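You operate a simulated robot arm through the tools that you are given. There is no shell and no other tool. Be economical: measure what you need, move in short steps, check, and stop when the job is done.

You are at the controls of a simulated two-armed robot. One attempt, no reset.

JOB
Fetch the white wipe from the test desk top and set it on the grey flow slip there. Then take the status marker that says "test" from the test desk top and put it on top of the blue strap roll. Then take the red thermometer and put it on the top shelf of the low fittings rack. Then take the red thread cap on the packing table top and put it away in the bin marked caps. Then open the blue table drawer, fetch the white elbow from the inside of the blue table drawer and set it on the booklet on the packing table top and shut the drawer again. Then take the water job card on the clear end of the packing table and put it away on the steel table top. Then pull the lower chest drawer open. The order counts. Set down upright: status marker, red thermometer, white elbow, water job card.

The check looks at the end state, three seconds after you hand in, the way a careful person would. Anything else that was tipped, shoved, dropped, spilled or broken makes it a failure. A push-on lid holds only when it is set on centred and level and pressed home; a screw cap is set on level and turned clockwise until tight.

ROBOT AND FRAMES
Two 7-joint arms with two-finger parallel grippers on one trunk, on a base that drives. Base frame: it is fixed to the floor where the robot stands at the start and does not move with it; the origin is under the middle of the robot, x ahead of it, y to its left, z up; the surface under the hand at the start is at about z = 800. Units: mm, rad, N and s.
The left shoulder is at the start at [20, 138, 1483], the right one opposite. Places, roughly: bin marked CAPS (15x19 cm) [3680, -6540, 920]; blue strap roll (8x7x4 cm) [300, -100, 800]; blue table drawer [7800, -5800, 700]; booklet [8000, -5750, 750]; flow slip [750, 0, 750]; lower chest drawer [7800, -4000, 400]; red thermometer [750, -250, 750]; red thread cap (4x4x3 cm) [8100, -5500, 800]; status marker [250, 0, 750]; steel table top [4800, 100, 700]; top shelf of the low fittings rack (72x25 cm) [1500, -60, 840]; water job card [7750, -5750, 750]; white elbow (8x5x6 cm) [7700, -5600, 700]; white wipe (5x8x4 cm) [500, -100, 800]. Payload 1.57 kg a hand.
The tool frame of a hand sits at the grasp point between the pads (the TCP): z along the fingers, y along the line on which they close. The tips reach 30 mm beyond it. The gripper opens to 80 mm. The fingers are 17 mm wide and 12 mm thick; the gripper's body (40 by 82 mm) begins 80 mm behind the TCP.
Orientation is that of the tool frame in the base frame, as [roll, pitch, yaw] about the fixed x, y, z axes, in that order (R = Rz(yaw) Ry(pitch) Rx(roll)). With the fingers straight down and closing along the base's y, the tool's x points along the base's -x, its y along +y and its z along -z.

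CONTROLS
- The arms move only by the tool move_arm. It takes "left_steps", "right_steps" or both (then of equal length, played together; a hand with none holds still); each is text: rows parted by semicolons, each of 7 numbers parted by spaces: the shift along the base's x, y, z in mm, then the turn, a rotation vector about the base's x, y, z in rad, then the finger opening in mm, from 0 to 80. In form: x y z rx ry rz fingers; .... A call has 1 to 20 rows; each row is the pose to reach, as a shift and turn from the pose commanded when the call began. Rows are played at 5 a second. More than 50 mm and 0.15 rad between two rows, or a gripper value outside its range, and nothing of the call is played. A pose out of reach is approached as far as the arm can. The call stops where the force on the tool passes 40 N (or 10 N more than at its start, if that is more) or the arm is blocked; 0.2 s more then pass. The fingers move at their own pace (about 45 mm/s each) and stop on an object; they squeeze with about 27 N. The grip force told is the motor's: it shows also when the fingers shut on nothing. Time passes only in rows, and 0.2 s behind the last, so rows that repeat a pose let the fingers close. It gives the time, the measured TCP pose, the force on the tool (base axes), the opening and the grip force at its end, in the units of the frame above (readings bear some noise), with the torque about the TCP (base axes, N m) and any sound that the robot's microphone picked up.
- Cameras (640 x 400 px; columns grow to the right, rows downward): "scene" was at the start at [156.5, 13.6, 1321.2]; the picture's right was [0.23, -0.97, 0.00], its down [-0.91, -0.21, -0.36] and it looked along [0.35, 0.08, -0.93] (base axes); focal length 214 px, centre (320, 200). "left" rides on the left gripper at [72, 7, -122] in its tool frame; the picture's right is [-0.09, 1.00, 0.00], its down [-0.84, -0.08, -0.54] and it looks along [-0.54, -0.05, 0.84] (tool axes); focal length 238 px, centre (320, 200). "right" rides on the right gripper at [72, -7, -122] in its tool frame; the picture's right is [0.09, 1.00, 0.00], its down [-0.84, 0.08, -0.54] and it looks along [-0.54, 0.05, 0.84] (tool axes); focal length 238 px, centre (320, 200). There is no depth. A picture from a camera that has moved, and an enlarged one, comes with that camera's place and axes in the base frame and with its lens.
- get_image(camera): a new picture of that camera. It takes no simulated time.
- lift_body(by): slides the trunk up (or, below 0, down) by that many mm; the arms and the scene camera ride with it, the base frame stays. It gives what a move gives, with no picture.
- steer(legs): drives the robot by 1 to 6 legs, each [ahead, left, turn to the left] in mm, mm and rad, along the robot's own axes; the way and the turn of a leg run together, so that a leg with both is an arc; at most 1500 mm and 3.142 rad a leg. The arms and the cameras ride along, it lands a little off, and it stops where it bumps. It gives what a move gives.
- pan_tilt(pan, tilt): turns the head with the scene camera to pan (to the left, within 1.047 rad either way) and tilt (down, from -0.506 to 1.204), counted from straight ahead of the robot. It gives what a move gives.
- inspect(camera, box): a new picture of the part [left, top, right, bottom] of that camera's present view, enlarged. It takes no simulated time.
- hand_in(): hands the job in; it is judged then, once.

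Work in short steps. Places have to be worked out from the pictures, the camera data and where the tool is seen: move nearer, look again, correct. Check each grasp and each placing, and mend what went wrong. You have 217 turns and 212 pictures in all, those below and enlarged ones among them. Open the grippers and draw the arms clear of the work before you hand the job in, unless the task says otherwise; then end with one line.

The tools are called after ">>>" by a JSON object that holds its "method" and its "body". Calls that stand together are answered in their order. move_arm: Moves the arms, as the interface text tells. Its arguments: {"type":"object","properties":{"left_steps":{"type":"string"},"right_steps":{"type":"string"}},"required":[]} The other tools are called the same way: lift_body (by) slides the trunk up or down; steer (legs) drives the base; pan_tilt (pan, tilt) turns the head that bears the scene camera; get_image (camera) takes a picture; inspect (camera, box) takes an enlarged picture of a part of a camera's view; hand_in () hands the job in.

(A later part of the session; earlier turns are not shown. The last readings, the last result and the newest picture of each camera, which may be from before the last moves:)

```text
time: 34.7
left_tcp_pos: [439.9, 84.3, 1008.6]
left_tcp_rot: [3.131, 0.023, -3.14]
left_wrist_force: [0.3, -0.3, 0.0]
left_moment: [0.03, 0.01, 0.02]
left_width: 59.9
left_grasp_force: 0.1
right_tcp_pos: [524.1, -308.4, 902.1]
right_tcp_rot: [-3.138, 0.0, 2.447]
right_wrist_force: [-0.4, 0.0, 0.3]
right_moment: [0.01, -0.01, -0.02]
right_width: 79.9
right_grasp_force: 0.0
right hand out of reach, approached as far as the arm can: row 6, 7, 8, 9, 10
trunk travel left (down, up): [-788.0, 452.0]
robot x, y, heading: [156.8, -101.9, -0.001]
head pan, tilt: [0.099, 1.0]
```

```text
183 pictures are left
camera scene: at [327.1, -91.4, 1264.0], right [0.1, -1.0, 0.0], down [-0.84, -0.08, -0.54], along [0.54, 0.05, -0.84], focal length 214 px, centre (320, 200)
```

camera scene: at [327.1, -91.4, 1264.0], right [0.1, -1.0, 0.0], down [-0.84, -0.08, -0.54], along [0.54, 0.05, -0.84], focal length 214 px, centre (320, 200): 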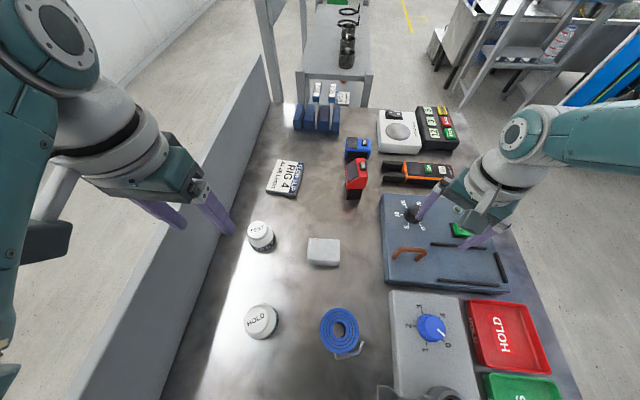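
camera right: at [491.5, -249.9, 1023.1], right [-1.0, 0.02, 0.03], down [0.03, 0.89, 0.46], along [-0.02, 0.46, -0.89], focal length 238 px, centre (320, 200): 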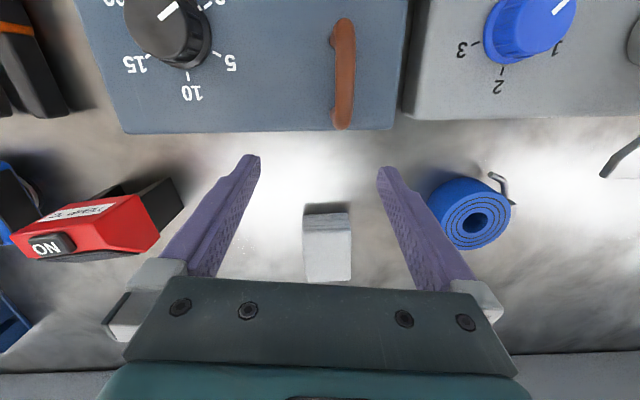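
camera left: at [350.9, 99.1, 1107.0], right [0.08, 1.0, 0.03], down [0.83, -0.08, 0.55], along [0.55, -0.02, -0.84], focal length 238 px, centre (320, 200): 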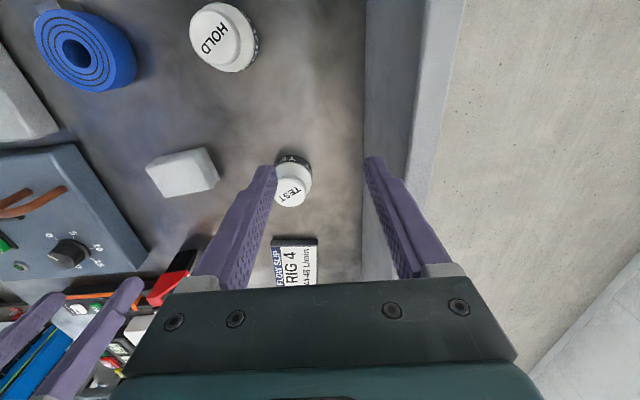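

The elbow has swung out to the right. I straighten the arm forward and up through free air, so the elbow can fold again naturally.

>>> {"method": "move_arm", "body": {"right_steps": "20 5 40 0 0 0.1 80; 45 10 75 0 0 0.2 80; 70 15 110 0 0 0.3 80; 95 25 145 0 0 0.4 80; 120 35 180 0 0 0.5 80; 145 40 215 0 0 0.6 80; 170 45 250 0 0 0.7 80; 195 50 280 0 0 0.7 80; 225 58 300 0 0 0.7 80; 225 58 300 0 0 0.7 80"}}

>>> {"method": "get_image", "body": {"camera": "scene"}}

```text
time: 36.9
left_tcp_pos: [439.9, 83.5, 1009.5]
left_tcp_rot: [3.132, 0.022, -3.141]
left_wrist_force: [0.7, -0.1, -0.3]
left_moment: [-0.01, -0.04, 0.02]
left_width: 59.6
left_grasp_force: 0.1
right_tcp_pos: [637.2, -281.7, 1184.9]
right_tcp_rot: [-3.137, 0.0, -3.137]
right_wrist_force: [0.9, -0.2, 0.3]
right_moment: [-0.02, 0.0, 0.0]
right_width: 79.8
right_grasp_force: 0.0
right hand out of reach, approached as far as the arm can: row 1, 2, 4, 5, 6, 7, 8, 9, 10
trunk travel left (down, up): [-788.0, 452.0]
robot x, y, heading: [157.5, -98.4, 0.002]
head pan, tilt: [0.099, 1.0]
```

```text
182 pictures are left
camera scene: at [327.1, -91.4, 1264.1], right [0.1, -1.0, 0.0], down [-0.84, -0.08, -0.54], along [0.54, 0.05, -0.84], focal length 214 px, centre (320, 200)
```

scene: 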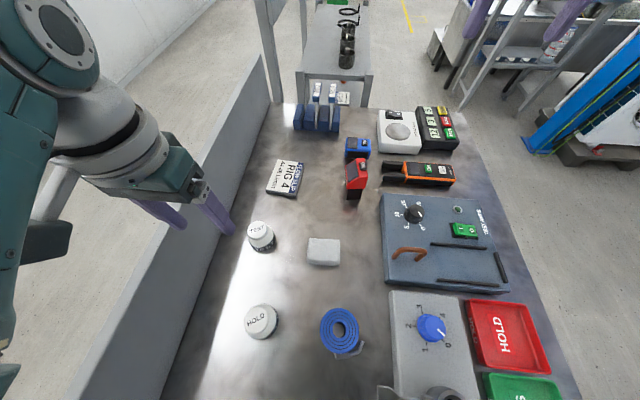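

Arm extended. Now I retract it to its starting relative pose.

>>> {"method": "move_arm", "body": {"right_steps": "-25 3 -20 0 0 0 80; -50 6 -40 0 0 0 80; -75 9 -60 0 0 0 80; -100 12 -80 0 0 0 80; -125 15 -100 0 0 0 80; -150 18 -120 0 0 0 80; -175 21 -140 0 0 0 80; -200 24 -160 0 0 0 80; -230 28 -170 0 0 0 80; -230 28 -170 0 0 0 80"}}

>>> {"method": "get_image", "body": {"camera": "scene"}}

```text
time: 39.1
left_tcp_pos: [441.1, 84.9, 1009.4]
left_tcp_rot: [3.133, 0.023, -3.14]
left_wrist_force: [0.6, 0.2, 0.9]
left_moment: [-0.02, -0.02, 0.0]
left_width: 59.9
left_grasp_force: 0.2
right_tcp_pos: [530.9, -223.2, 919.2]
right_tcp_rot: [-3.138, 0.002, -3.137]
right_wrist_force: [-0.5, -0.3, 0.8]
right_moment: [0.01, 0.0, -0.01]
right_width: 80.1
right_grasp_force: 0.1
right hand out of reach, approached as far as the arm can: row 1, 2, 3, 4, 5, 6, 7, 8, 9, 10
trunk travel left (down, up): [-788.0, 452.0]
robot x, y, heading: [158.6, -101.1, -0.001]
head pan, tilt: [0.099, 1.0]
```

```text
181 pictures are left
camera scene: at [327.1, -91.4, 1264.0], right [0.1, -1.0, 0.0], down [-0.84, -0.08, -0.54], along [0.54, 0.05, -0.84], focal length 214 px, centre (320, 200)
```

scene: 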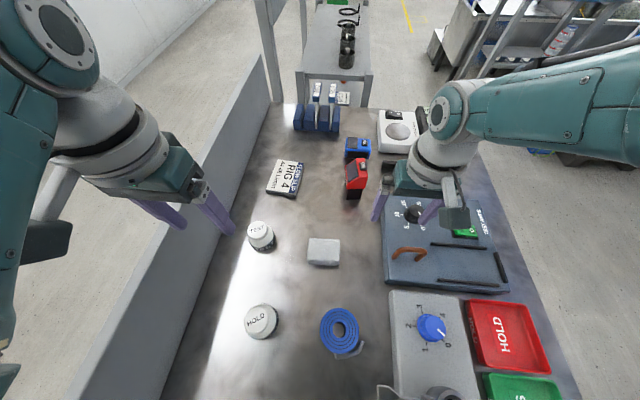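

My readings fit a simple model: the wrist (200 mm above the TCP) is always ~462 mm from the right shoulder, i.e. the arm is fully straight and stuck at that singularity. I try to unstick it: overreach, sweep sideways, then pull in.

>>> {"method": "move_arm", "body": {"right_steps": "40 0 10 0 0 0 80; 60 -30 30 0 0 0 80; 60 -70 50 0 0 0 80; 40 -110 70 0 0 0 80; 10 -130 90 0 0 0 80; -20 -140 110 0 0 0 80; -60 -140 120 0 0 0 80; -90 -130 120 0 0 0 80; -120 -110 120 0 0 0 80; -120 -80 120 0 0 0 80; -120 -80 120 0 0 0 80"}}

```text
time: 41.5
left_tcp_pos: [439.2, 84.2, 1009.2]
left_tcp_rot: [3.131, 0.023, -3.139]
left_wrist_force: [0.7, -1.2, 0.2]
left_moment: [0.01, 0.02, 0.02]
left_width: 60.0
left_grasp_force: 0.1
right_tcp_pos: [564.3, -316.3, 953.0]
right_tcp_rot: [-3.137, 0.002, -3.134]
right_wrist_force: [-0.1, 0.0, -0.1]
right_moment: [0.01, -0.03, 0.0]
right_width: 80.1
right_grasp_force: 0.1
right hand out of reach, approached as far as the arm can: row 1, 2, 3, 4, 5, 6, 7, 8, 9, 10, 11
trunk travel left (down, up): [-788.0, 452.0]
robot x, y, heading: [156.5, -95.4, -0.001]
head pan, tilt: [0.099, 1.0]
```

The right elbow seems locked straight. I tilt the tool strongly (fingers pointing back to the robot) so that the solver must use the elbow, pulling inward at the same time.

>>> {"method": "move_arm", "body": {"right_steps": "-28 0 2 0 0.14 0 80; -56 0 8 0 0.28 0 80; -82 0 18 0 0.42 0 80; -108 0 32 0 0.56 0 80; -130 0 48 0 0.70 0 80; -150 0 68 0 0.84 0 80; -170 0 90 0 0.98 0 80; -190 0 100 0 1.12 0 80; -210 0 120 0 1.26 0 80; -210 0 120 0 1.26 0 80"}}

>>> {"method": "get_image", "body": {"camera": "scene"}}

```text
time: 43.9
left_tcp_pos: [439.8, 83.6, 1009.5]
left_tcp_rot: [3.132, 0.025, -3.139]
left_wrist_force: [0.3, 0.3, -0.7]
left_moment: [0.0, 0.04, 0.01]
left_width: 59.7
left_grasp_force: 0.2
right_tcp_pos: [371.7, -264.4, 1067.8]
right_tcp_rot: [2.752, -1.096, -2.81]
right_wrist_force: [-1.3, -0.8, -0.3]
right_moment: [-0.01, -0.02, 0.02]
right_width: 79.9
right_grasp_force: 0.1
right hand out of reach, approached as far as the arm can: row 3, 4, 5, 6, 7, 8, 9, 10
trunk travel left (down, up): [-788.0, 452.0]
robot x, y, heading: [156.6, -98.8, 0.002]
head pan, tilt: [0.099, 1.0]
stopped in row 10 (right hand): the arm was blocked; the commanded pose is now the measured one
```

```text
180 pictures are left
camera scene: at [327.3, -91.4, 1264.1], right [0.1, -1.0, 0.0], down [-0.84, -0.08, -0.54], along [0.54, 0.05, -0.84], focal length 214 px, centre (320, 200)
```

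scene: 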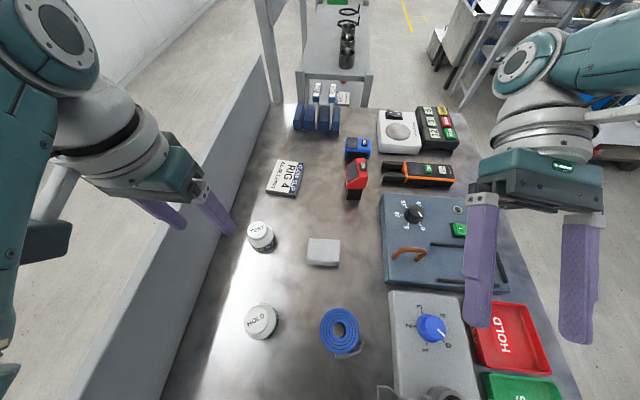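

The wrist is still 458 mm out. I try the opposite tilt (fingers swinging forward) while asking the wrist to come inward.

>>> {"method": "move_arm", "body": {"right_steps": "8 0 -25 0 -0.143 0 80; 21 0 -48 0 -0.286 0 80; 36 0 -68 0 -0.429 0 80; 54 0 -85 0 -0.572 0 80; 74 0 -98 0 -0.715 0 80; 96 0 -108 0 -0.858 0 80; 119 0 -113 0 -1.0 0 80; 140 0 -115 0 -1.143 0 80; 166 0 -113 0 -1.286 0 80; 189 0 -106 0 -1.43 0 80; 211 0 -96 0 -1.573 0 80; 231 0 -82 0 -1.716 0 80; 248 0 -64 0 -1.859 0 80; 263 0 -44 0 -2.0 0 80; 263 0 -44 0 -2.0 0 80"}}

>>> {"method": "get_image", "body": {"camera": "scene"}}

```text
time: 47.1
left_tcp_pos: [440.6, 83.7, 1009.2]
left_tcp_rot: [3.13, 0.022, -3.14]
left_wrist_force: [0.0, -0.1, 0.0]
left_moment: [0.01, 0.02, 0.01]
left_width: 59.9
left_grasp_force: 0.1
right_tcp_pos: [635.7, -264.1, 1023.9]
right_tcp_rot: [-3.059, 0.868, -2.91]
right_wrist_force: [0.0, -0.2, -0.5]
right_moment: [-0.01, -0.04, -0.02]
right_width: 80.1
right_grasp_force: 0.1
trunk travel left (down, up): [-788.0, 452.0]
robot x, y, heading: [153.5, -97.5, -0.002]
head pan, tilt: [0.099, 1.0]
```

```text
179 pictures are left
camera scene: at [327.2, -91.4, 1264.1], right [0.1, -1.0, 0.0], down [-0.84, -0.08, -0.54], along [0.54, 0.05, -0.84], focal length 214 px, centre (320, 200)
```

scene: 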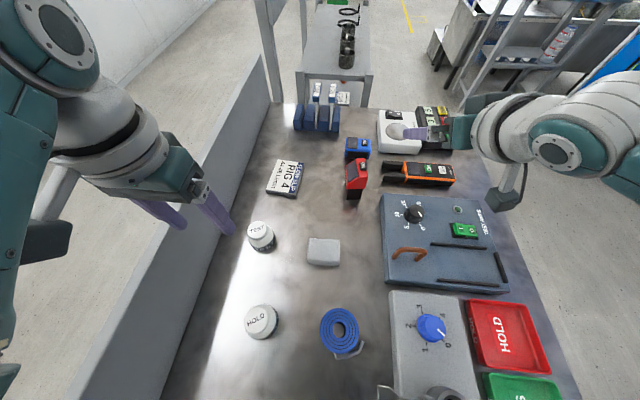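

That unlocked it: every row was reached. Now I swing the tool back to vertical with the wrist kept well inside the reach sphere.

>>> {"method": "move_arm", "body": {"right_steps": "-19 -3 -18 -0.015 0.123 0 80; -41 -5 -34 -0.031 0.247 0 80; -65 -8 -47 -0.046 0.37 0 80; -89 -11 -57 -0.061 0.493 0 80; -116 -14 -65 -0.076 0.616 0 80; -143 -16 -70 -0.092 0.74 0 80; -171 -19 -74 -0.107 0.863 0 80; -171 -19 -74 -0.107 0.863 0 80"}}

```text
time: 48.9
left_tcp_pos: [440.1, 83.9, 1008.4]
left_tcp_rot: [3.132, 0.024, -3.14]
left_wrist_force: [-0.6, 0.7, -0.6]
left_moment: [-0.03, 0.01, 0.0]
left_width: 60.2
left_grasp_force: 0.1
right_tcp_pos: [461.4, -284.2, 948.1]
right_tcp_rot: [-3.14, 0.0, -2.951]
right_wrist_force: [-0.3, 0.5, 0.1]
right_moment: [0.01, 0.01, 0.02]
right_width: 80.0
right_grasp_force: 0.0
trunk travel left (down, up): [-788.0, 452.0]
robot x, y, heading: [157.1, -101.4, -0.0]
head pan, tilt: [0.099, 1.0]
```

Right arm is fully healthy. Model: keep the wrist 320–445 mm from its shoulder. I put both hands ahead of their shoulders at a height that allows lowering the trunk.

>>> {"method": "move_arm", "body": {"right_steps": "10 10 35 0 0 -0.06 80; 20 20 70 0 0 -0.12 80; 30 30 105 0 0 -0.19 80; 45 40 140 0 0 -0.19 80; 51 46 165 0 0 -0.19 80; 51 46 165 0 0 -0.19 80", "left_steps": "20 -10 10 0 0 0 60; 40 -20 30 0 0 0 60; 55 -30 55 0 0 0 60; 65 -40 80 0 0 0 60; 72 -44 105 0 0 0 60; 72 -44 105 0 0 0 60"}}

>>> {"method": "lift_body", "body": {"by": -160}}

```text
time: 50.3
left_tcp_pos: [522.6, 60.3, 1102.1]
left_tcp_rot: [3.088, 0.026, -3.121]
left_wrist_force: [0.5, 0.6, -0.7]
left_moment: [-0.02, 0.05, 0.01]
left_width: 60.2
left_grasp_force: 0.0
left hand out of reach, approached as far as the arm can: row 5, 6
right_tcp_pos: [513.6, -238.9, 1113.6]
right_tcp_rot: [-3.139, 0.002, 3.141]
right_wrist_force: [0.1, 0.7, -0.6]
right_moment: [0.01, -0.03, -0.01]
right_width: 79.8
right_grasp_force: 0.1
trunk travel left (down, up): [-788.0, 452.0]
robot x, y, heading: [158.1, -99.2, -0.0]
head pan, tilt: [0.099, 1.0]
```

```text
time: 52.2
left_tcp_pos: [522.7, 58.4, 942.5]
left_tcp_rot: [3.093, 0.025, -3.117]
left_wrist_force: [0.9, 0.0, 0.2]
left_moment: [0.01, 0.01, 0.0]
left_width: 59.9
left_grasp_force: 0.0
right_tcp_pos: [513.4, -238.4, 954.0]
right_tcp_rot: [-3.139, 0.001, -3.139]
right_wrist_force: [-0.4, -1.1, -0.1]
right_moment: [-0.01, 0.01, -0.02]
right_width: 79.7
right_grasp_force: 0.0
trunk travel left (down, up): [-628.0, 612.0]
robot x, y, heading: [156.5, -98.8, -0.003]
head pan, tilt: [0.099, 1.0]
```

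The left hand's minimum distance is a bit larger. I shift the base 50 mm back and 60 mm to the right so the wipe lies comfortably in the left arm's range, then turn the left hand above it.

>>> {"method": "steer", "body": {"legs": [[-50, -60, 0]]}}

>>> {"method": "get_image", "body": {"camera": "scene"}}

```text
time: 53.2
left_tcp_pos: [471.8, -0.4, 940.9]
left_tcp_rot: [3.092, 0.025, -3.118]
left_wrist_force: [-0.7, -0.1, -0.2]
left_moment: [0.03, 0.0, -0.01]
left_width: 60.1
left_grasp_force: 0.0
right_tcp_pos: [464.0, -297.4, 953.8]
right_tcp_rot: [-3.141, 0.001, -3.137]
right_wrist_force: [-0.5, 0.9, -0.5]
right_moment: [-0.02, 0.0, -0.02]
right_width: 80.1
right_grasp_force: 0.1
trunk travel left (down, up): [-628.0, 612.0]
robot x, y, heading: [107.5, -161.2, 0.001]
head pan, tilt: [0.099, 1.0]
```

```text
178 pictures are left
camera scene: at [278.1, -151.2, 1104.0], right [0.1, -0.99, 0.0], down [-0.84, -0.08, -0.54], along [0.54, 0.05, -0.84], focal length 214 px, centre (320, 200)
```

scene: 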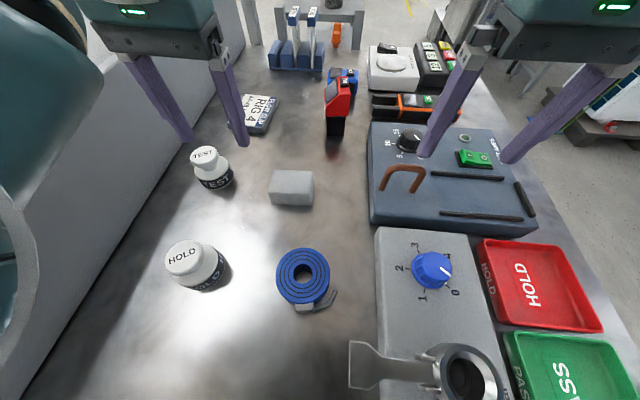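

The wipe is at (479,-86). First I level the left hand over it, with the gripper open.

>>> {"method": "move_arm", "body": {"left_steps": "3 -28 3 -0.025 0.012 0 80; 6 -56 5 -0.05 0.025 0 80; 8 -86 8 -0.05 0.025 0 80; 8 -86 8 -0.05 0.025 0 80"}}

>>> {"method": "move_arm", "body": {"left_steps": "0 0 0 0 0 -0.14 80; 0 0 0 0 0 -0.28 80; 0 0 0 0 0 -0.42 80; 0 0 0 0 0 -0.56 80; 0 0 0 0 0 -0.70 80; 0 0 0 0 0 -0.84 80; 0 0 0 0 0 -0.98 80; 0 0 0 0 0 -1.12 80; 0 0 0 0 0 -1.26 80; 0 0 0 0 0 -1.4 80; 0 0 0 0 0 -1.54 80; 0 0 0 0 0 -1.59 80; 0 0 0 0 0 -1.59 80"}}

>>> {"method": "get_image", "body": {"camera": "left"}}

```text
time: 54.2
left_tcp_pos: [486.7, -67.4, 948.0]
left_tcp_rot: [3.117, 0.01, -3.089]
left_wrist_force: [-0.5, -0.4, 0.0]
left_moment: [0.0, 0.01, 0.02]
left_width: 79.8
left_grasp_force: 0.0
right_tcp_pos: [463.9, -297.6, 953.3]
right_tcp_rot: [-3.141, 0.003, -3.14]
right_wrist_force: [0.0, 0.2, 0.3]
right_moment: [0.0, -0.03, 0.01]
right_width: 80.1
right_grasp_force: 0.1
trunk travel left (down, up): [-628.0, 612.0]
robot x, y, heading: [105.6, -155.6, -0.001]
head pan, tilt: [0.099, 1.0]
```

```text
time: 57.0
left_tcp_pos: [485.3, -69.3, 948.1]
left_tcp_rot: [3.136, -0.031, 1.596]
left_wrist_force: [0.4, -0.4, -0.4]
left_moment: [0.0, 0.03, 0.01]
left_width: 79.9
left_grasp_force: 0.1
right_tcp_pos: [465.0, -297.1, 952.7]
right_tcp_rot: [-3.14, 0.001, -3.139]
right_wrist_force: [-0.1, 0.6, -0.3]
right_moment: [0.01, 0.02, -0.04]
right_width: 80.0
right_grasp_force: 0.1
trunk travel left (down, up): [-628.0, 612.0]
robot x, y, heading: [105.0, -162.8, 0.002]
head pan, tilt: [0.099, 1.0]
```

```text
177 pictures are left
camera left: at [489.5, -1.0, 1072.3], right [1.0, -0.07, 0.0], down [-0.06, -0.86, 0.51], along [-0.03, -0.51, -0.86], focal length 238 px, centre (320, 200)
```

left: 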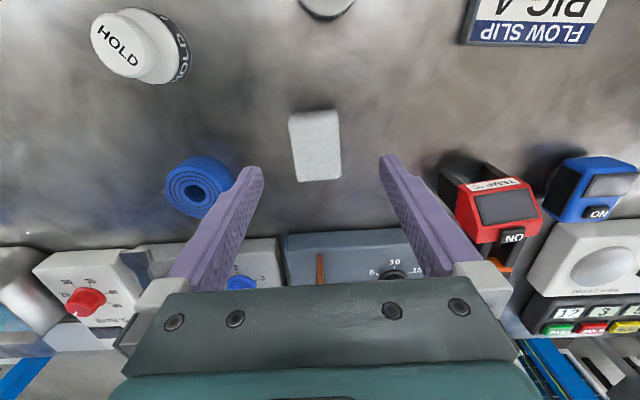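

The wipe sits nicely between the fingers, ~14 mm more to -y. I descend to z≈850, then check.

>>> {"method": "move_arm", "body": {"left_steps": "-2 -5 -35 -0.015 0 -0.02 80; -4 -12 -70 -0.031 0 -0.02 80; -5 -15 -98 -0.031 0 -0.02 80; -5 -15 -98 -0.031 0 -0.02 80"}}

>>> {"method": "get_image", "body": {"camera": "left"}}

```text
time: 58.0
left_tcp_pos: [474.4, -104.9, 852.6]
left_tcp_rot: [-3.141, 0.032, 1.555]
left_wrist_force: [0.1, 0.9, 0.1]
left_moment: [0.02, 0.0, -0.02]
left_width: 80.1
left_grasp_force: 0.1
right_tcp_pos: [465.1, -297.4, 953.3]
right_tcp_rot: [-3.141, 0.002, -3.138]
right_wrist_force: [0.1, -0.7, 0.6]
right_moment: [-0.01, 0.02, 0.0]
right_width: 79.9
right_grasp_force: 0.0
trunk travel left (down, up): [-628.0, 612.0]
robot x, y, heading: [106.4, -160.7, 0.002]
head pan, tilt: [0.099, 1.0]
```

```text
176 pictures are left
camera left: at [483.1, -28.7, 972.8], right [0.99, -0.11, 0.0], down [-0.09, -0.82, 0.57], along [-0.06, -0.56, -0.82], focal length 238 px, centre (320, 200)
```

left: 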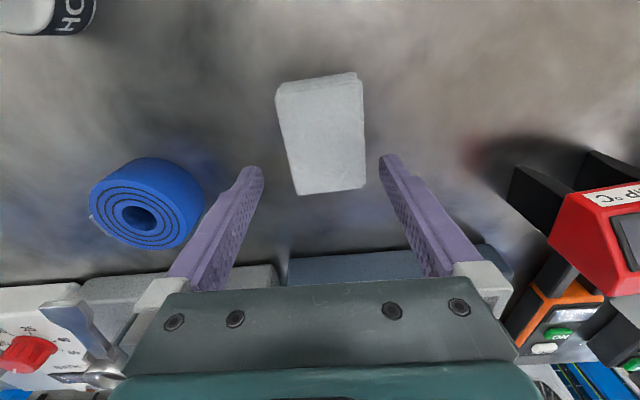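

The commanded pose was already the good one, so I undo my correction: +20 y, level, and go down to z≈834; then close firmly for a few rows.

>>> {"method": "move_arm", "body": {"left_steps": "5 20 0 0.031 0 0.015 80; 5 20 -12 0.031 0 0.015 80; 5 20 -19 0.031 0 0.015 80; 5 20 -19 0.031 0 0.015 80"}}

>>> {"method": "get_image", "body": {"camera": "left"}}

```text
time: 59.0
left_tcp_pos: [482.5, -82.8, 832.6]
left_tcp_rot: [3.141, -0.002, 1.571]
left_wrist_force: [0.8, 0.7, -0.1]
left_moment: [-0.02, -0.01, 0.0]
left_width: 80.1
left_grasp_force: 0.0
right_tcp_pos: [465.0, -297.8, 952.9]
right_tcp_rot: [-3.14, 0.001, -3.137]
right_wrist_force: [-0.2, -0.2, -0.1]
right_moment: [-0.02, 0.01, 0.01]
right_width: 80.0
right_grasp_force: 0.0
trunk travel left (down, up): [-628.0, 612.0]
robot x, y, heading: [110.4, -160.4, -0.001]
head pan, tilt: [0.099, 1.0]
```

```text
175 pictures are left
camera left: at [487.7, -10.6, 955.8], right [1.0, -0.09, 0.0], down [-0.08, -0.84, 0.54], along [-0.05, -0.54, -0.84], focal length 238 px, centre (320, 200)
```

left: 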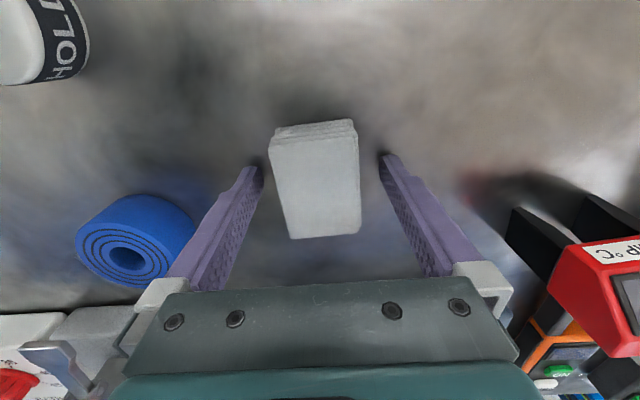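

Fingers straddle the wipe with tips near the desk. I lower 4 mm more and close.

>>> {"method": "move_arm", "body": {"left_steps": "-2 0 -4 0 0 0 80; -2 0 -4 0 0 0 50; -2 0 -4 0 0 0 30; -2 0 -4 0 0 0 10; -2 0 -4 0 0 0 0; -2 0 -4 0 0 0 0"}}

>>> {"method": "move_arm", "body": {"left_steps": "0 0 8 0 0 0 0; 0 0 16 0 0 0 0; 0 0 24 0 0 0 0; 0 0 32 0 0 0 0; 0 0 40 0 0 0 0; 0 0 50 0 0 0 0; 0 0 50 0 0 0 0"}}

>>> {"method": "get_image", "body": {"camera": "left"}}

```text
time: 60.4
left_tcp_pos: [479.9, -80.8, 829.7]
left_tcp_rot: [-3.142, 0.002, 1.571]
left_wrist_force: [-5.9, 1.7, 15.6]
left_moment: [0.02, 0.39, -0.02]
left_width: 49.3
left_grasp_force: 25.0
right_tcp_pos: [463.1, -295.4, 952.2]
right_tcp_rot: [-3.14, 0.002, -3.136]
right_wrist_force: [0.3, -0.2, 0.1]
right_moment: [-0.02, -0.03, 0.01]
right_width: 80.0
right_grasp_force: 0.1
trunk travel left (down, up): [-628.0, 612.0]
robot x, y, heading: [102.3, -160.1, -0.001]
head pan, tilt: [0.099, 1.0]
stopped in row 6 (left hand): the force on the tool passed its limit at 41 N (the readings are from after the stop); the commanded pose is now the measured one
```

```text
time: 62.0
left_tcp_pos: [479.5, -80.6, 877.6]
left_tcp_rot: [-3.141, 0.002, 1.57]
left_wrist_force: [-1.0, -0.6, 0.1]
left_moment: [-0.02, 0.02, 0.03]
left_width: 48.9
left_grasp_force: 26.6
right_tcp_pos: [464.5, -298.9, 952.9]
right_tcp_rot: [-3.139, 0.003, -3.139]
right_wrist_force: [-0.3, 0.1, -0.3]
right_moment: [0.02, 0.02, -0.03]
right_width: 80.1
right_grasp_force: 0.1
trunk travel left (down, up): [-628.0, 612.0]
robot x, y, heading: [104.4, -161.4, 0.001]
head pan, tilt: [0.099, 1.0]
```

```text
174 pictures are left
camera left: at [486.1, -10.4, 1001.7], right [1.0, -0.09, 0.0], down [-0.08, -0.84, 0.54], along [-0.05, -0.54, -0.84], focal length 238 px, centre (320, 200)
```

left: 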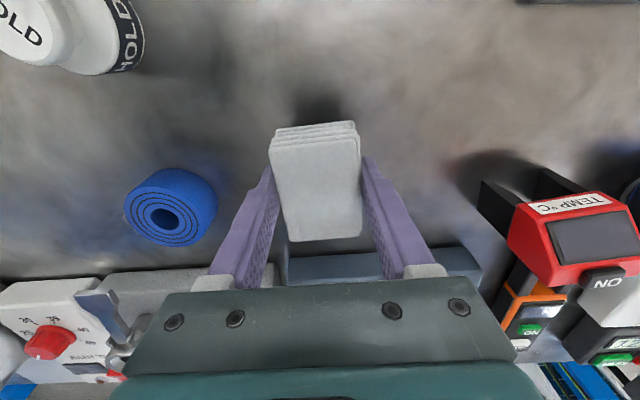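

The wipe is held (desk surface ≈ z 800). I raise both hands a little and drive diagonally to bring it over the flow slip at about (685,40).

>>> {"method": "move_arm", "body": {"left_steps": "0 0 15 0 0 0 0; 0 0 30 0 0 0 0; 0 0 30 0 0 0 0", "right_steps": "5 0 10 0 0 0 80; 10 0 20 0 0 0 80; 10 0 20 0 0 0 80"}}

>>> {"method": "steer", "body": {"legs": [[195, 110, 0]]}}

>>> {"method": "get_image", "body": {"camera": "left"}}

>>> {"method": "get_image", "body": {"camera": "scene"}}

```text
time: 62.8
left_tcp_pos: [479.7, -81.4, 909.1]
left_tcp_rot: [3.141, -0.001, 1.57]
left_wrist_force: [-0.4, 0.2, -0.1]
left_moment: [-0.01, 0.0, 0.0]
left_width: 49.0
left_grasp_force: 27.3
right_tcp_pos: [473.6, -297.0, 972.6]
right_tcp_rot: [-3.139, -0.001, -3.138]
right_wrist_force: [0.5, -0.2, 0.7]
right_moment: [-0.04, -0.01, -0.03]
right_width: 80.1
right_grasp_force: 0.1
trunk travel left (down, up): [-628.0, 612.0]
robot x, y, heading: [109.4, -157.8, 0.004]
head pan, tilt: [0.099, 1.0]
```

```text
time: 64.5
left_tcp_pos: [678.0, 26.2, 908.6]
left_tcp_rot: [-3.141, 0.0, 1.571]
left_wrist_force: [1.3, 0.0, 0.0]
left_moment: [0.01, 0.0, 0.02]
left_width: 49.1
left_grasp_force: 27.0
right_tcp_pos: [671.9, -188.9, 972.6]
right_tcp_rot: [-3.141, 0.001, -3.137]
right_wrist_force: [0.6, 0.2, -0.4]
right_moment: [-0.01, -0.01, 0.01]
right_width: 79.9
right_grasp_force: 0.1
trunk travel left (down, up): [-628.0, 612.0]
robot x, y, heading: [304.4, -52.1, -0.003]
head pan, tilt: [0.099, 1.0]
```

```text
173 pictures are left
camera left: at [684.1, 98.0, 1031.6], right [1.0, -0.09, 0.0], down [-0.08, -0.84, 0.54], along [-0.05, -0.54, -0.84], focal length 238 px, centre (320, 200)
```

left: 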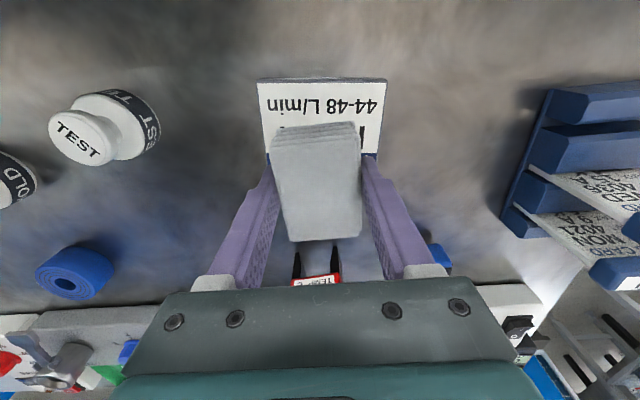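

```text
172 pictures are left
camera scene: at [476.4, -42.8, 1104.1], right [0.1, -0.99, 0.0], down [-0.84, -0.08, -0.54], along [0.54, 0.05, -0.84], focal length 214 px, centre (320, 200)
```

scene: 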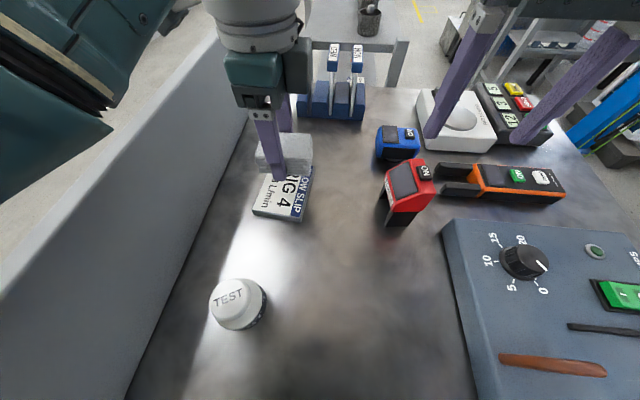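

The slip spans about 110×80 mm centred at (682,34). I shift (+4,+12), turn slightly and lower the wipe until about contact.

>>> {"method": "move_arm", "body": {"left_steps": "4 12 -20 0 0 -0.05 0; 4 12 -40 0 0 -0.05 0; 4 12 -54 0 0 -0.05 0; 4 12 -58 0 0 -0.05 0; 4 12 -60 0 0 -0.05 0; 4 12 -60 0 0 -0.05 0"}}

>>> {"method": "get_image", "body": {"camera": "left"}}

>>> {"method": "inspect", "body": {"camera": "scene", "box": [200, 100, 360, 240]}}

```text
time: 65.9
left_tcp_pos: [681.9, 37.9, 848.7]
left_tcp_rot: [-3.141, -0.001, 1.521]
left_wrist_force: [-0.2, 0.8, 0.6]
left_moment: [0.02, 0.01, -0.04]
left_width: 49.0
left_grasp_force: 26.6
right_tcp_pos: [671.1, -189.1, 973.5]
right_tcp_rot: [-3.14, 0.001, -3.138]
right_wrist_force: [0.2, 0.2, 0.4]
right_moment: [0.01, 0.02, -0.01]
right_width: 79.9
right_grasp_force: 0.1
trunk travel left (down, up): [-628.0, 612.0]
robot x, y, heading: [306.3, -51.1, 0.0]
head pan, tilt: [0.099, 1.0]
```

```text
171 pictures are left
camera left: at [691.3, 109.8, 971.3], right [0.99, -0.14, 0.0], down [-0.12, -0.83, 0.54], along [-0.08, -0.54, -0.84], focal length 238 px, centre (320, 200)
```

left: 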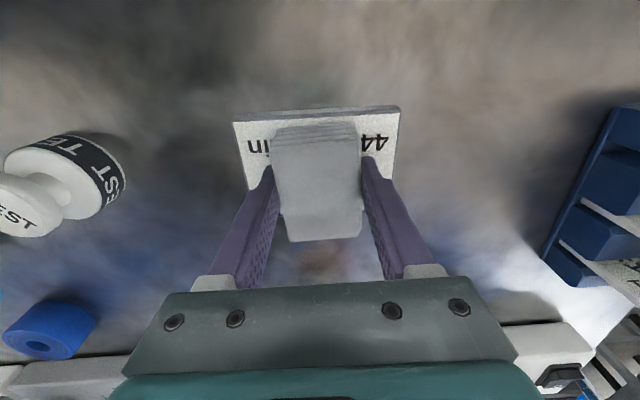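

```text
2.86 times, centred on (280, 170) of scene
camera zoom: at [476.3, -42.8, 1104.0], right [0.1, -0.99, 0.0], down [-0.84, -0.08, -0.54], along [0.54, 0.05, -0.84], focal length 613 px, centre (434, 286)
```

zoom: 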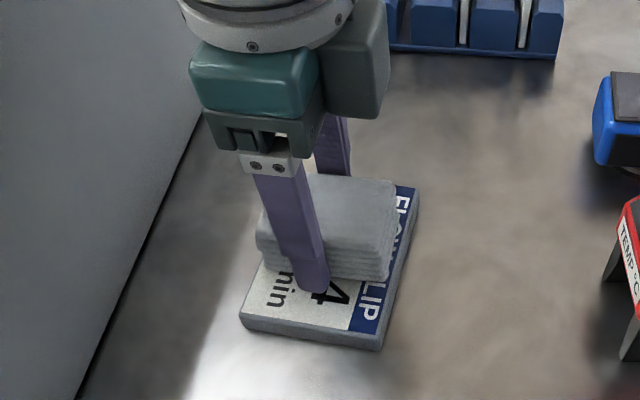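

The wipe is over the slip with margins all round. I lower a few mm further until touch, then open.

>>> {"method": "move_arm", "body": {"left_steps": "0 0 -3 0 0 0 0; 0 0 -5 0 0 0 0; 0 0 -5 0 0 0 0"}}

>>> {"method": "inspect", "body": {"camera": "scene", "box": [200, 100, 360, 240]}}

```text
time: 66.9
left_tcp_pos: [679.9, 38.4, 846.1]
left_tcp_rot: [3.139, 0.002, 1.522]
left_wrist_force: [-6.3, 1.2, 18.0]
left_moment: [0.13, 0.34, 0.01]
left_width: 48.8
left_grasp_force: 26.9
right_tcp_pos: [671.7, -188.1, 973.1]
right_tcp_rot: [-3.141, -0.001, -3.139]
right_wrist_force: [-0.5, -0.5, 0.6]
right_moment: [-0.02, 0.04, -0.02]
right_width: 79.9
right_grasp_force: 0.0
trunk travel left (down, up): [-628.0, 612.0]
robot x, y, heading: [303.9, -55.1, -0.001]
head pan, tilt: [0.099, 1.0]
stopped in row 3 (left hand): the force on the tool passed its limit at 41 N (the readings are from after the stop); the commanded pose is now the measured one
```

```text
2.86 times, centred on (280, 170) of scene
camera zoom: at [476.0, -42.2, 1103.9], right [0.1, -0.99, 0.0], down [-0.84, -0.08, -0.54], along [0.54, 0.05, -0.84], focal length 613 px, centre (434, 286)
```

zoom: 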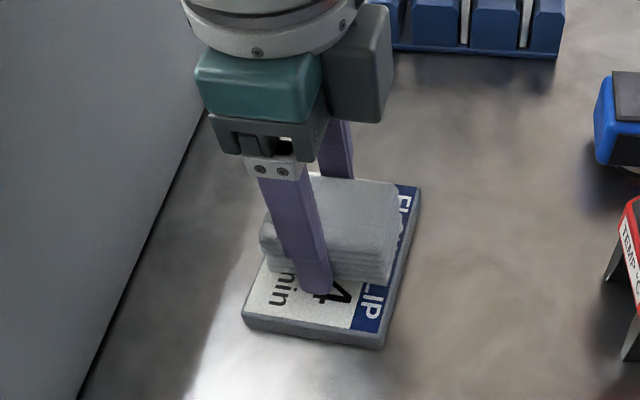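

Contact. I ease up 1.5 mm, open slowly and lift away.

>>> {"method": "move_arm", "body": {"left_steps": "0 0 1.5 0 0 0 0; 0 0 1.5 0 0 0 55; 0 0 1.5 0 0 0 62; 0 0 1.5 0 0 0 68; 0 0 20 0 0 0 70; 0 0 50 0 0 0 70; 0 0 80 0 0 0 70; 0 0 100 0 0 0 70; 0 0 100 0 0 0 70"}}

>>> {"method": "get_image", "body": {"camera": "left"}}

>>> {"method": "inspect", "body": {"camera": "scene", "box": [200, 100, 360, 240]}}

```text
time: 68.9
left_tcp_pos: [681.6, 37.2, 945.8]
left_tcp_rot: [3.14, 0.002, 1.52]
left_wrist_force: [-0.1, -0.5, -1.0]
left_moment: [-0.01, -0.05, -0.03]
left_width: 70.0
left_grasp_force: 0.0
right_tcp_pos: [670.6, -189.8, 972.4]
right_tcp_rot: [-3.14, 0.0, -3.137]
right_wrist_force: [-0.4, 0.1, -0.7]
right_moment: [-0.01, -0.03, -0.01]
right_width: 80.0
right_grasp_force: 0.0
trunk travel left (down, up): [-628.0, 612.0]
robot x, y, heading: [305.5, -52.9, 0.001]
head pan, tilt: [0.099, 1.0]
```

```text
168 pictures are left
camera left: at [691.7, 108.6, 1068.9], right [0.99, -0.14, 0.0], down [-0.12, -0.83, 0.54], along [-0.08, -0.54, -0.84], focal length 238 px, centre (320, 200)
```

left: 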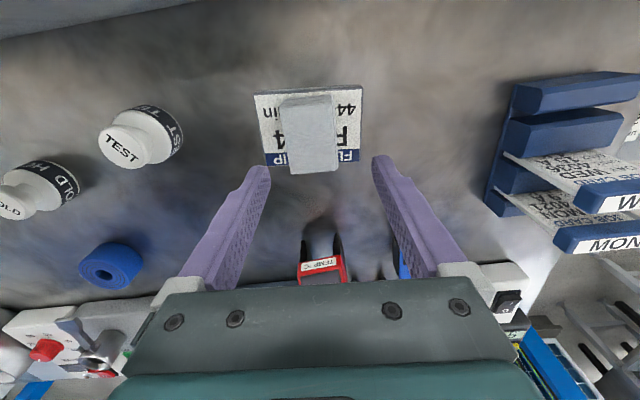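

```text
2.86 times, centred on (280, 170) of scene
camera zoom: at [476.1, -42.8, 1104.0], right [0.1, -0.99, 0.0], down [-0.84, -0.08, -0.54], along [0.54, 0.05, -0.84], focal length 613 px, centre (434, 286)
```

zoom: 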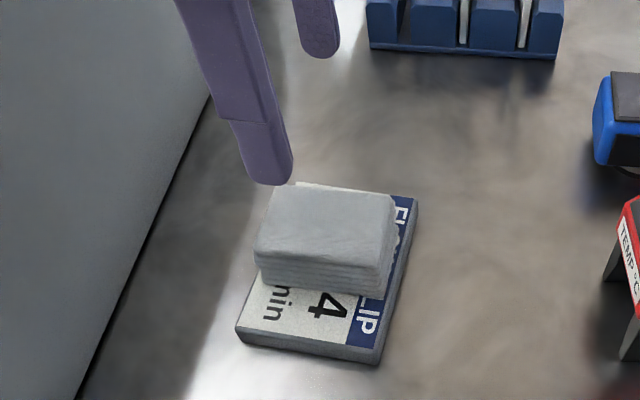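

The wipe rests on the slip. Next the TEST marker at about (495,48): I drive back 187 mm to bring the left hand over it.

>>> {"method": "steer", "body": {"legs": [[-187, 8, 0]]}}

>>> {"method": "get_image", "body": {"camera": "left"}}

>>> {"method": "get_image", "body": {"camera": "scene"}}

```text
time: 70.4
left_tcp_pos: [492.9, 43.4, 945.6]
left_tcp_rot: [3.14, 0.001, 1.516]
left_wrist_force: [-0.4, -0.2, 0.3]
left_moment: [0.0, -0.02, 0.02]
left_width: 70.2
left_grasp_force: 0.1
right_tcp_pos: [483.4, -183.4, 973.5]
right_tcp_rot: [-3.14, 0.0, 3.14]
right_wrist_force: [0.5, 0.6, 0.1]
right_moment: [-0.02, -0.01, 0.0]
right_width: 79.9
right_grasp_force: 0.0
trunk travel left (down, up): [-628.0, 612.0]
robot x, y, heading: [118.6, -43.3, -0.005]
head pan, tilt: [0.099, 1.0]
```

```text
166 pictures are left
camera left: at [504.6, 115.0, 1068.5], right [0.99, -0.15, 0.0], down [-0.12, -0.83, 0.54], along [-0.08, -0.54, -0.84], focal length 238 px, centre (320, 200)
```

left: 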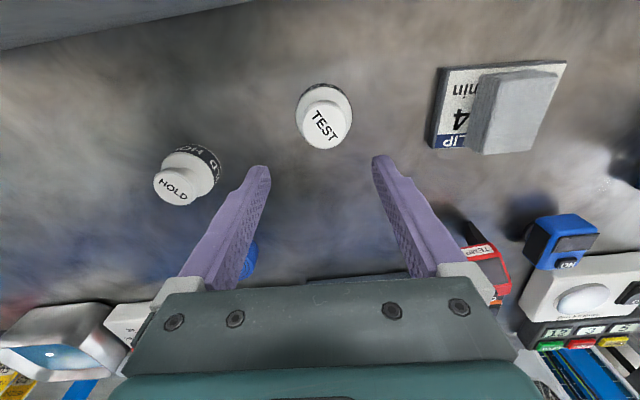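

```text
165 pictures are left
camera scene: at [288.2, -35.3, 1104.0], right [0.09, -1.0, 0.0], down [-0.84, -0.08, -0.54], along [0.54, 0.05, -0.84], focal length 214 px, centre (320, 200)
```

scene: 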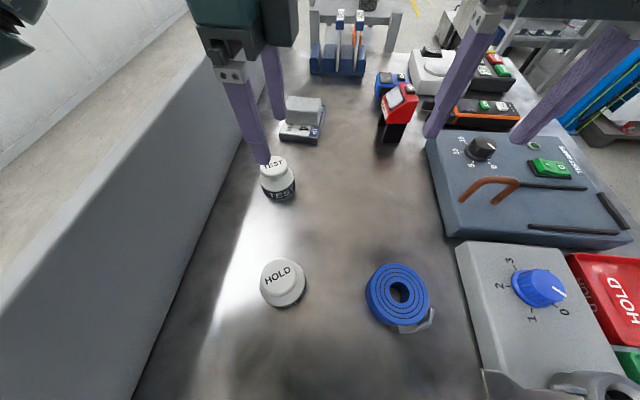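

Marker centre ≈ (499,55), body about 57 mm wide. I open to 80, align and descend to z≈880 for a check.

>>> {"method": "move_arm", "body": {"left_steps": "4 8 -15 0 0 0 80; 6 12 -45 0 0 0 80; 6 12 -60 0 0 0 80; 6 12 -60 0 0 0 80"}}

>>> {"method": "get_image", "body": {"camera": "left"}}

>>> {"method": "inspect", "body": {"camera": "scene", "box": [200, 100, 340, 220]}}

```text
time: 71.4
left_tcp_pos: [498.9, 54.5, 886.1]
left_tcp_rot: [3.139, 0.001, 1.514]
left_wrist_force: [0.7, -0.3, 0.3]
left_moment: [0.01, 0.04, 0.0]
left_width: 80.0
left_grasp_force: 0.0
right_tcp_pos: [482.2, -183.3, 972.3]
right_tcp_rot: [-3.14, 0.002, 3.139]
right_wrist_force: [0.1, 0.0, 0.1]
right_moment: [-0.01, -0.04, 0.01]
right_width: 80.4
right_grasp_force: 0.0
trunk travel left (down, up): [-628.0, 612.0]
robot x, y, heading: [116.3, -46.8, -0.001]
head pan, tilt: [0.099, 1.0]
```

```text
164 pictures are left
camera left: at [510.2, 126.6, 1008.4], right [0.99, -0.15, 0.0], down [-0.12, -0.83, 0.54], along [-0.08, -0.54, -0.84], focal length 238 px, centre (320, 200)
```

left: 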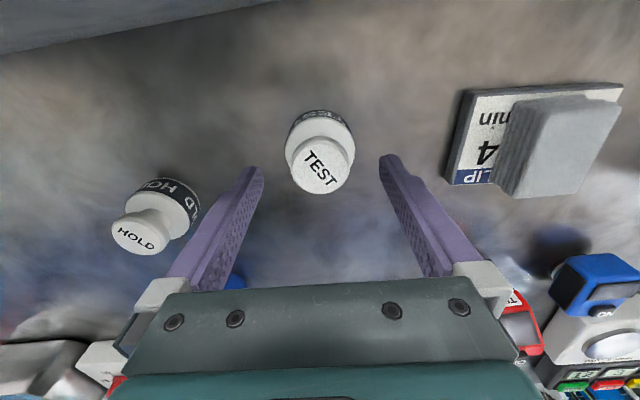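

```text
3.33 times, centred on (270, 160) of scene
camera zoom: at [288.3, -35.3, 1104.1], right [0.09, -1.0, 0.0], down [-0.84, -0.08, -0.54], along [0.54, 0.05, -0.84], focal length 715 px, centre (487, 333)
```

zoom: 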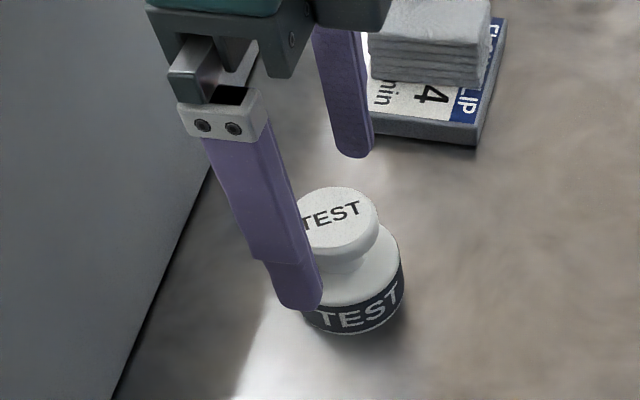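

Well centred. I descend 38 mm and close on the marker body.

>>> {"method": "move_arm", "body": {"left_steps": "1 0 -20 0 0 0 80; 1 0 -38 0 0 0 80; 1 0 -38 0 0 0 60; 1 0 -38 0 0 0 40; 1 0 -38 0 0 0 20; 1 0 -38 0 0 0 20"}}

>>> {"method": "get_image", "body": {"camera": "left"}}

```text
time: 72.8
left_tcp_pos: [501.4, 53.7, 847.4]
left_tcp_rot: [3.141, 0.002, 1.514]
left_wrist_force: [0.0, 0.3, 0.7]
left_moment: [0.02, -0.02, -0.01]
left_width: 54.7
left_grasp_force: 26.6
right_tcp_pos: [483.1, -182.5, 973.7]
right_tcp_rot: [-3.139, 0.002, 3.14]
right_wrist_force: [0.9, 0.2, 0.1]
right_moment: [0.01, 0.01, -0.01]
right_width: 80.1
right_grasp_force: 0.1
trunk travel left (down, up): [-628.0, 612.0]
robot x, y, heading: [117.8, -44.9, -0.004]
head pan, tilt: [0.099, 1.0]
```

```text
162 pictures are left
camera left: at [511.9, 126.0, 970.5], right [0.99, -0.15, 0.0], down [-0.12, -0.83, 0.54], along [-0.08, -0.54, -0.84], focal length 238 px, centre (320, 200)
```

left: 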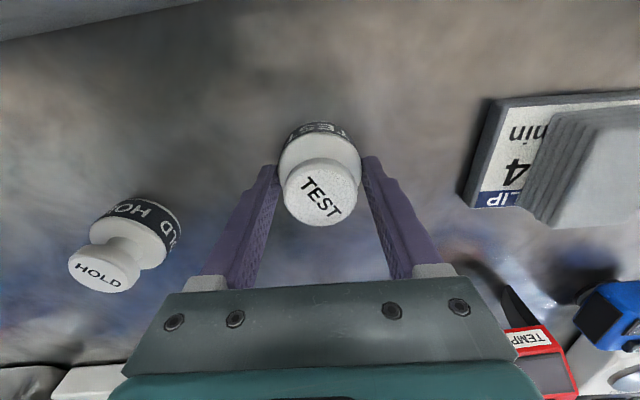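

Marker gripped (55 mm). I lift slowly and drive to the strap roll near (335,-127).

>>> {"method": "move_arm", "body": {"left_steps": "0 0 8 0 0 0 0; 0 0 18 0 0 0 0; 0 0 30 0 0 0 0; 0 0 45 0 0 0 0; 0 0 60 0 0 0 0; 0 0 75 0 0 0 0; 0 0 75 0 0 0 0"}}

>>> {"method": "steer", "body": {"legs": [[-160, -170, 0]]}}

>>> {"method": "get_image", "body": {"camera": "left"}}

>>> {"method": "get_image", "body": {"camera": "scene"}}

```text
time: 74.4
left_tcp_pos: [500.8, 55.2, 922.3]
left_tcp_rot: [3.139, 0.002, 1.514]
left_wrist_force: [0.2, 0.1, -1.5]
left_moment: [-0.01, 0.01, 0.01]
left_width: 54.4
left_grasp_force: 27.1
right_tcp_pos: [484.2, -183.2, 972.6]
right_tcp_rot: [-3.14, 0.002, 3.141]
right_wrist_force: [-0.2, 0.3, -0.2]
right_moment: [0.0, 0.01, -0.01]
right_width: 80.2
right_grasp_force: 0.2
trunk travel left (down, up): [-628.0, 612.0]
robot x, y, heading: [116.7, -41.3, -0.008]
head pan, tilt: [0.099, 1.0]
```

```text
time: 76.2
left_tcp_pos: [338.2, -112.3, 922.4]
left_tcp_rot: [3.14, 0.001, 1.514]
left_wrist_force: [0.9, -0.1, -1.3]
left_moment: [0.01, -0.02, 0.01]
left_width: 54.6
left_grasp_force: 26.5
right_tcp_pos: [321.9, -351.1, 972.1]
right_tcp_rot: [-3.14, 0.002, 3.138]
right_wrist_force: [0.2, 0.4, -0.5]
right_moment: [0.01, -0.03, -0.04]
right_width: 80.1
right_grasp_force: 0.0
trunk travel left (down, up): [-628.0, 612.0]
robot x, y, heading: [-45.2, -205.1, -0.001]
head pan, tilt: [0.099, 1.0]
```

```text
161 pictures are left
camera left: at [349.8, -41.4, 1045.8], right [0.99, -0.15, 0.0], down [-0.13, -0.83, 0.54], along [-0.08, -0.54, -0.84], focal length 238 px, centre (320, 200)
```

left: 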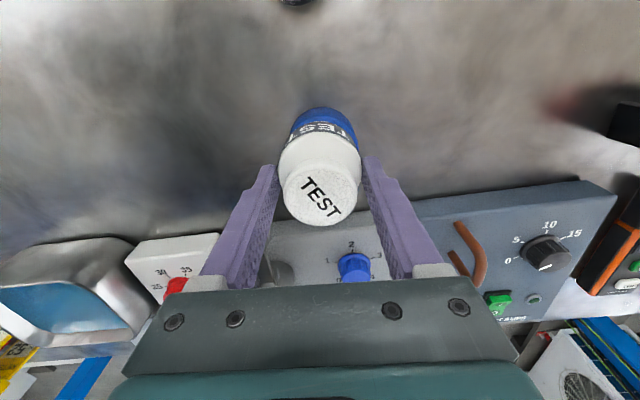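

```text
160 pictures are left
camera scene: at [125.8, -203.5, 1104.0], right [0.09, -1.0, 0.0], down [-0.84, -0.08, -0.54], along [0.54, 0.05, -0.84], focal length 214 px, centre (320, 200)
```

scene: 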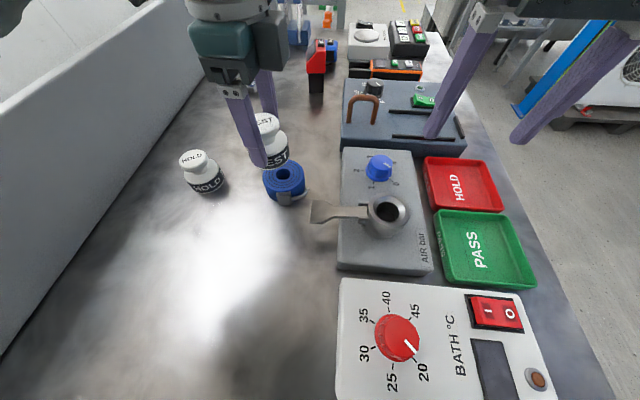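

Roll centre ≈ (339,-124), top ≈ z 840. I shift y by -12 and lower to just above it.

>>> {"method": "move_arm", "body": {"left_steps": "1 -12 0 0 0 0 0; 1 -12 -15 0 0 0 0; 1 -12 -27 0 0 0 0; 1 -12 -27 0 0 0 0"}}

>>> {"method": "inspect", "body": {"camera": "scene", "box": [200, 100, 360, 220]}}

>>> {"method": "get_image", "body": {"camera": "left"}}

```text
time: 77.2
left_tcp_pos: [341.2, -124.2, 896.5]
left_tcp_rot: [3.14, 0.002, 1.512]
left_wrist_force: [0.9, -0.4, -0.2]
left_moment: [0.01, 0.0, 0.03]
left_width: 54.7
left_grasp_force: 26.6
right_tcp_pos: [320.3, -352.1, 973.4]
right_tcp_rot: [-3.139, 0.0, 3.138]
right_wrist_force: [-0.9, -0.6, -0.4]
right_moment: [-0.01, 0.01, 0.0]
right_width: 80.2
right_grasp_force: 0.0
trunk travel left (down, up): [-628.0, 612.0]
robot x, y, heading: [-46.1, -208.0, -0.006]
head pan, tilt: [0.099, 1.0]
```

```text
3.33 times, centred on (280, 160) of scene
camera zoom: at [125.9, -203.4, 1104.0], right [0.09, -1.0, 0.0], down [-0.84, -0.08, -0.54], along [0.54, 0.05, -0.84], focal length 715 px, centre (453, 333)
```

zoom: 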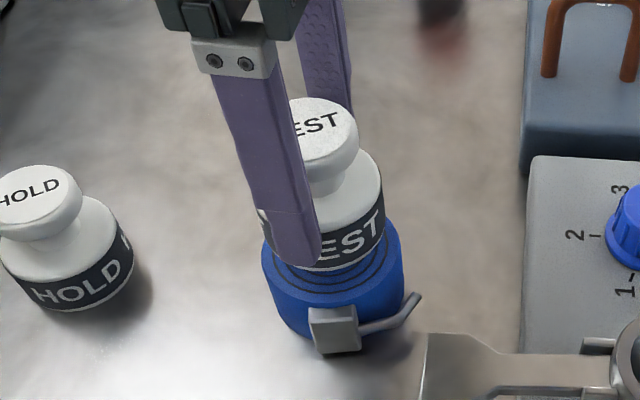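

```text
158 pictures are left
camera left: at [351.8, -53.7, 1019.4], right [0.99, -0.15, 0.0], down [-0.13, -0.83, 0.54], along [-0.08, -0.54, -0.84], focal length 238 px, centre (320, 200)
```

left: 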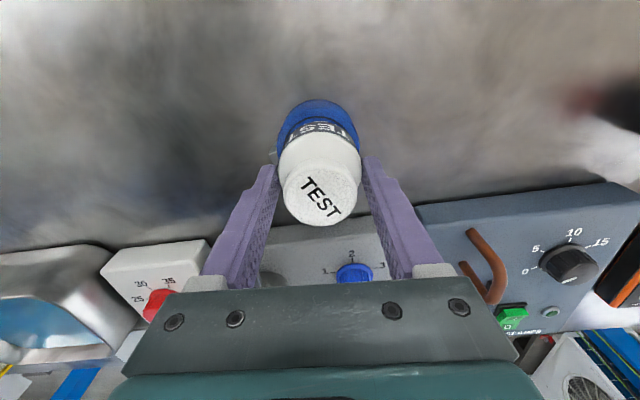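

Centred on the roll from both views. I lower until contact.

>>> {"method": "move_arm", "body": {"left_steps": "-1 0 -5 0 0 0 0; -1 0 -8 0 0 0 0; -1 0 -8 0 0 0 0"}}

>>> {"method": "inspect", "body": {"camera": "scene", "box": [200, 100, 360, 220]}}

```text
time: 78.0
left_tcp_pos: [339.5, -125.2, 887.4]
left_tcp_rot: [3.139, 0.001, 1.512]
left_wrist_force: [0.1, 0.3, -0.6]
left_moment: [0.01, -0.01, 0.01]
left_width: 54.5
left_grasp_force: 26.9
right_tcp_pos: [320.9, -352.0, 973.0]
right_tcp_rot: [-3.14, 0.002, 3.139]
right_wrist_force: [-0.1, -0.1, -0.4]
right_moment: [-0.02, 0.03, -0.01]
right_width: 80.1
right_grasp_force: 0.1
trunk travel left (down, up): [-628.0, 612.0]
robot x, y, heading: [-43.8, -210.7, -0.002]
head pan, tilt: [0.099, 1.0]
```

```text
3.33 times, centred on (280, 160) of scene
camera zoom: at [125.9, -203.4, 1104.0], right [0.09, -1.0, 0.0], down [-0.84, -0.08, -0.54], along [0.54, 0.05, -0.84], focal length 715 px, centre (453, 333)
```

zoom: 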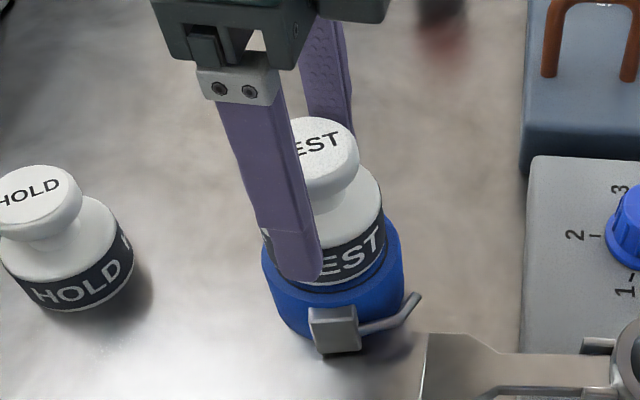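

Nearly touching; I feel down in small steps.

>>> {"method": "move_arm", "body": {"left_steps": "0 0 -2 0 0 0 0; 0 0 -3 0 0 0 0; 0 0 -4 0 0 0 0"}}

```text
time: 78.8
left_tcp_pos: [339.1, -126.1, 884.3]
left_tcp_rot: [3.14, 0.001, 1.514]
left_wrist_force: [0.0, -0.6, -0.9]
left_moment: [0.01, -0.01, -0.03]
left_width: 55.0
left_grasp_force: 26.7
right_tcp_pos: [320.3, -352.0, 973.2]
right_tcp_rot: [-3.14, 0.002, 3.138]
right_wrist_force: [0.1, 0.2, -0.4]
right_moment: [0.0, 0.03, 0.01]
right_width: 80.3
right_grasp_force: 0.1
trunk travel left (down, up): [-628.0, 612.0]
robot x, y, heading: [-48.3, -207.6, -0.008]
head pan, tilt: [0.099, 1.0]
```

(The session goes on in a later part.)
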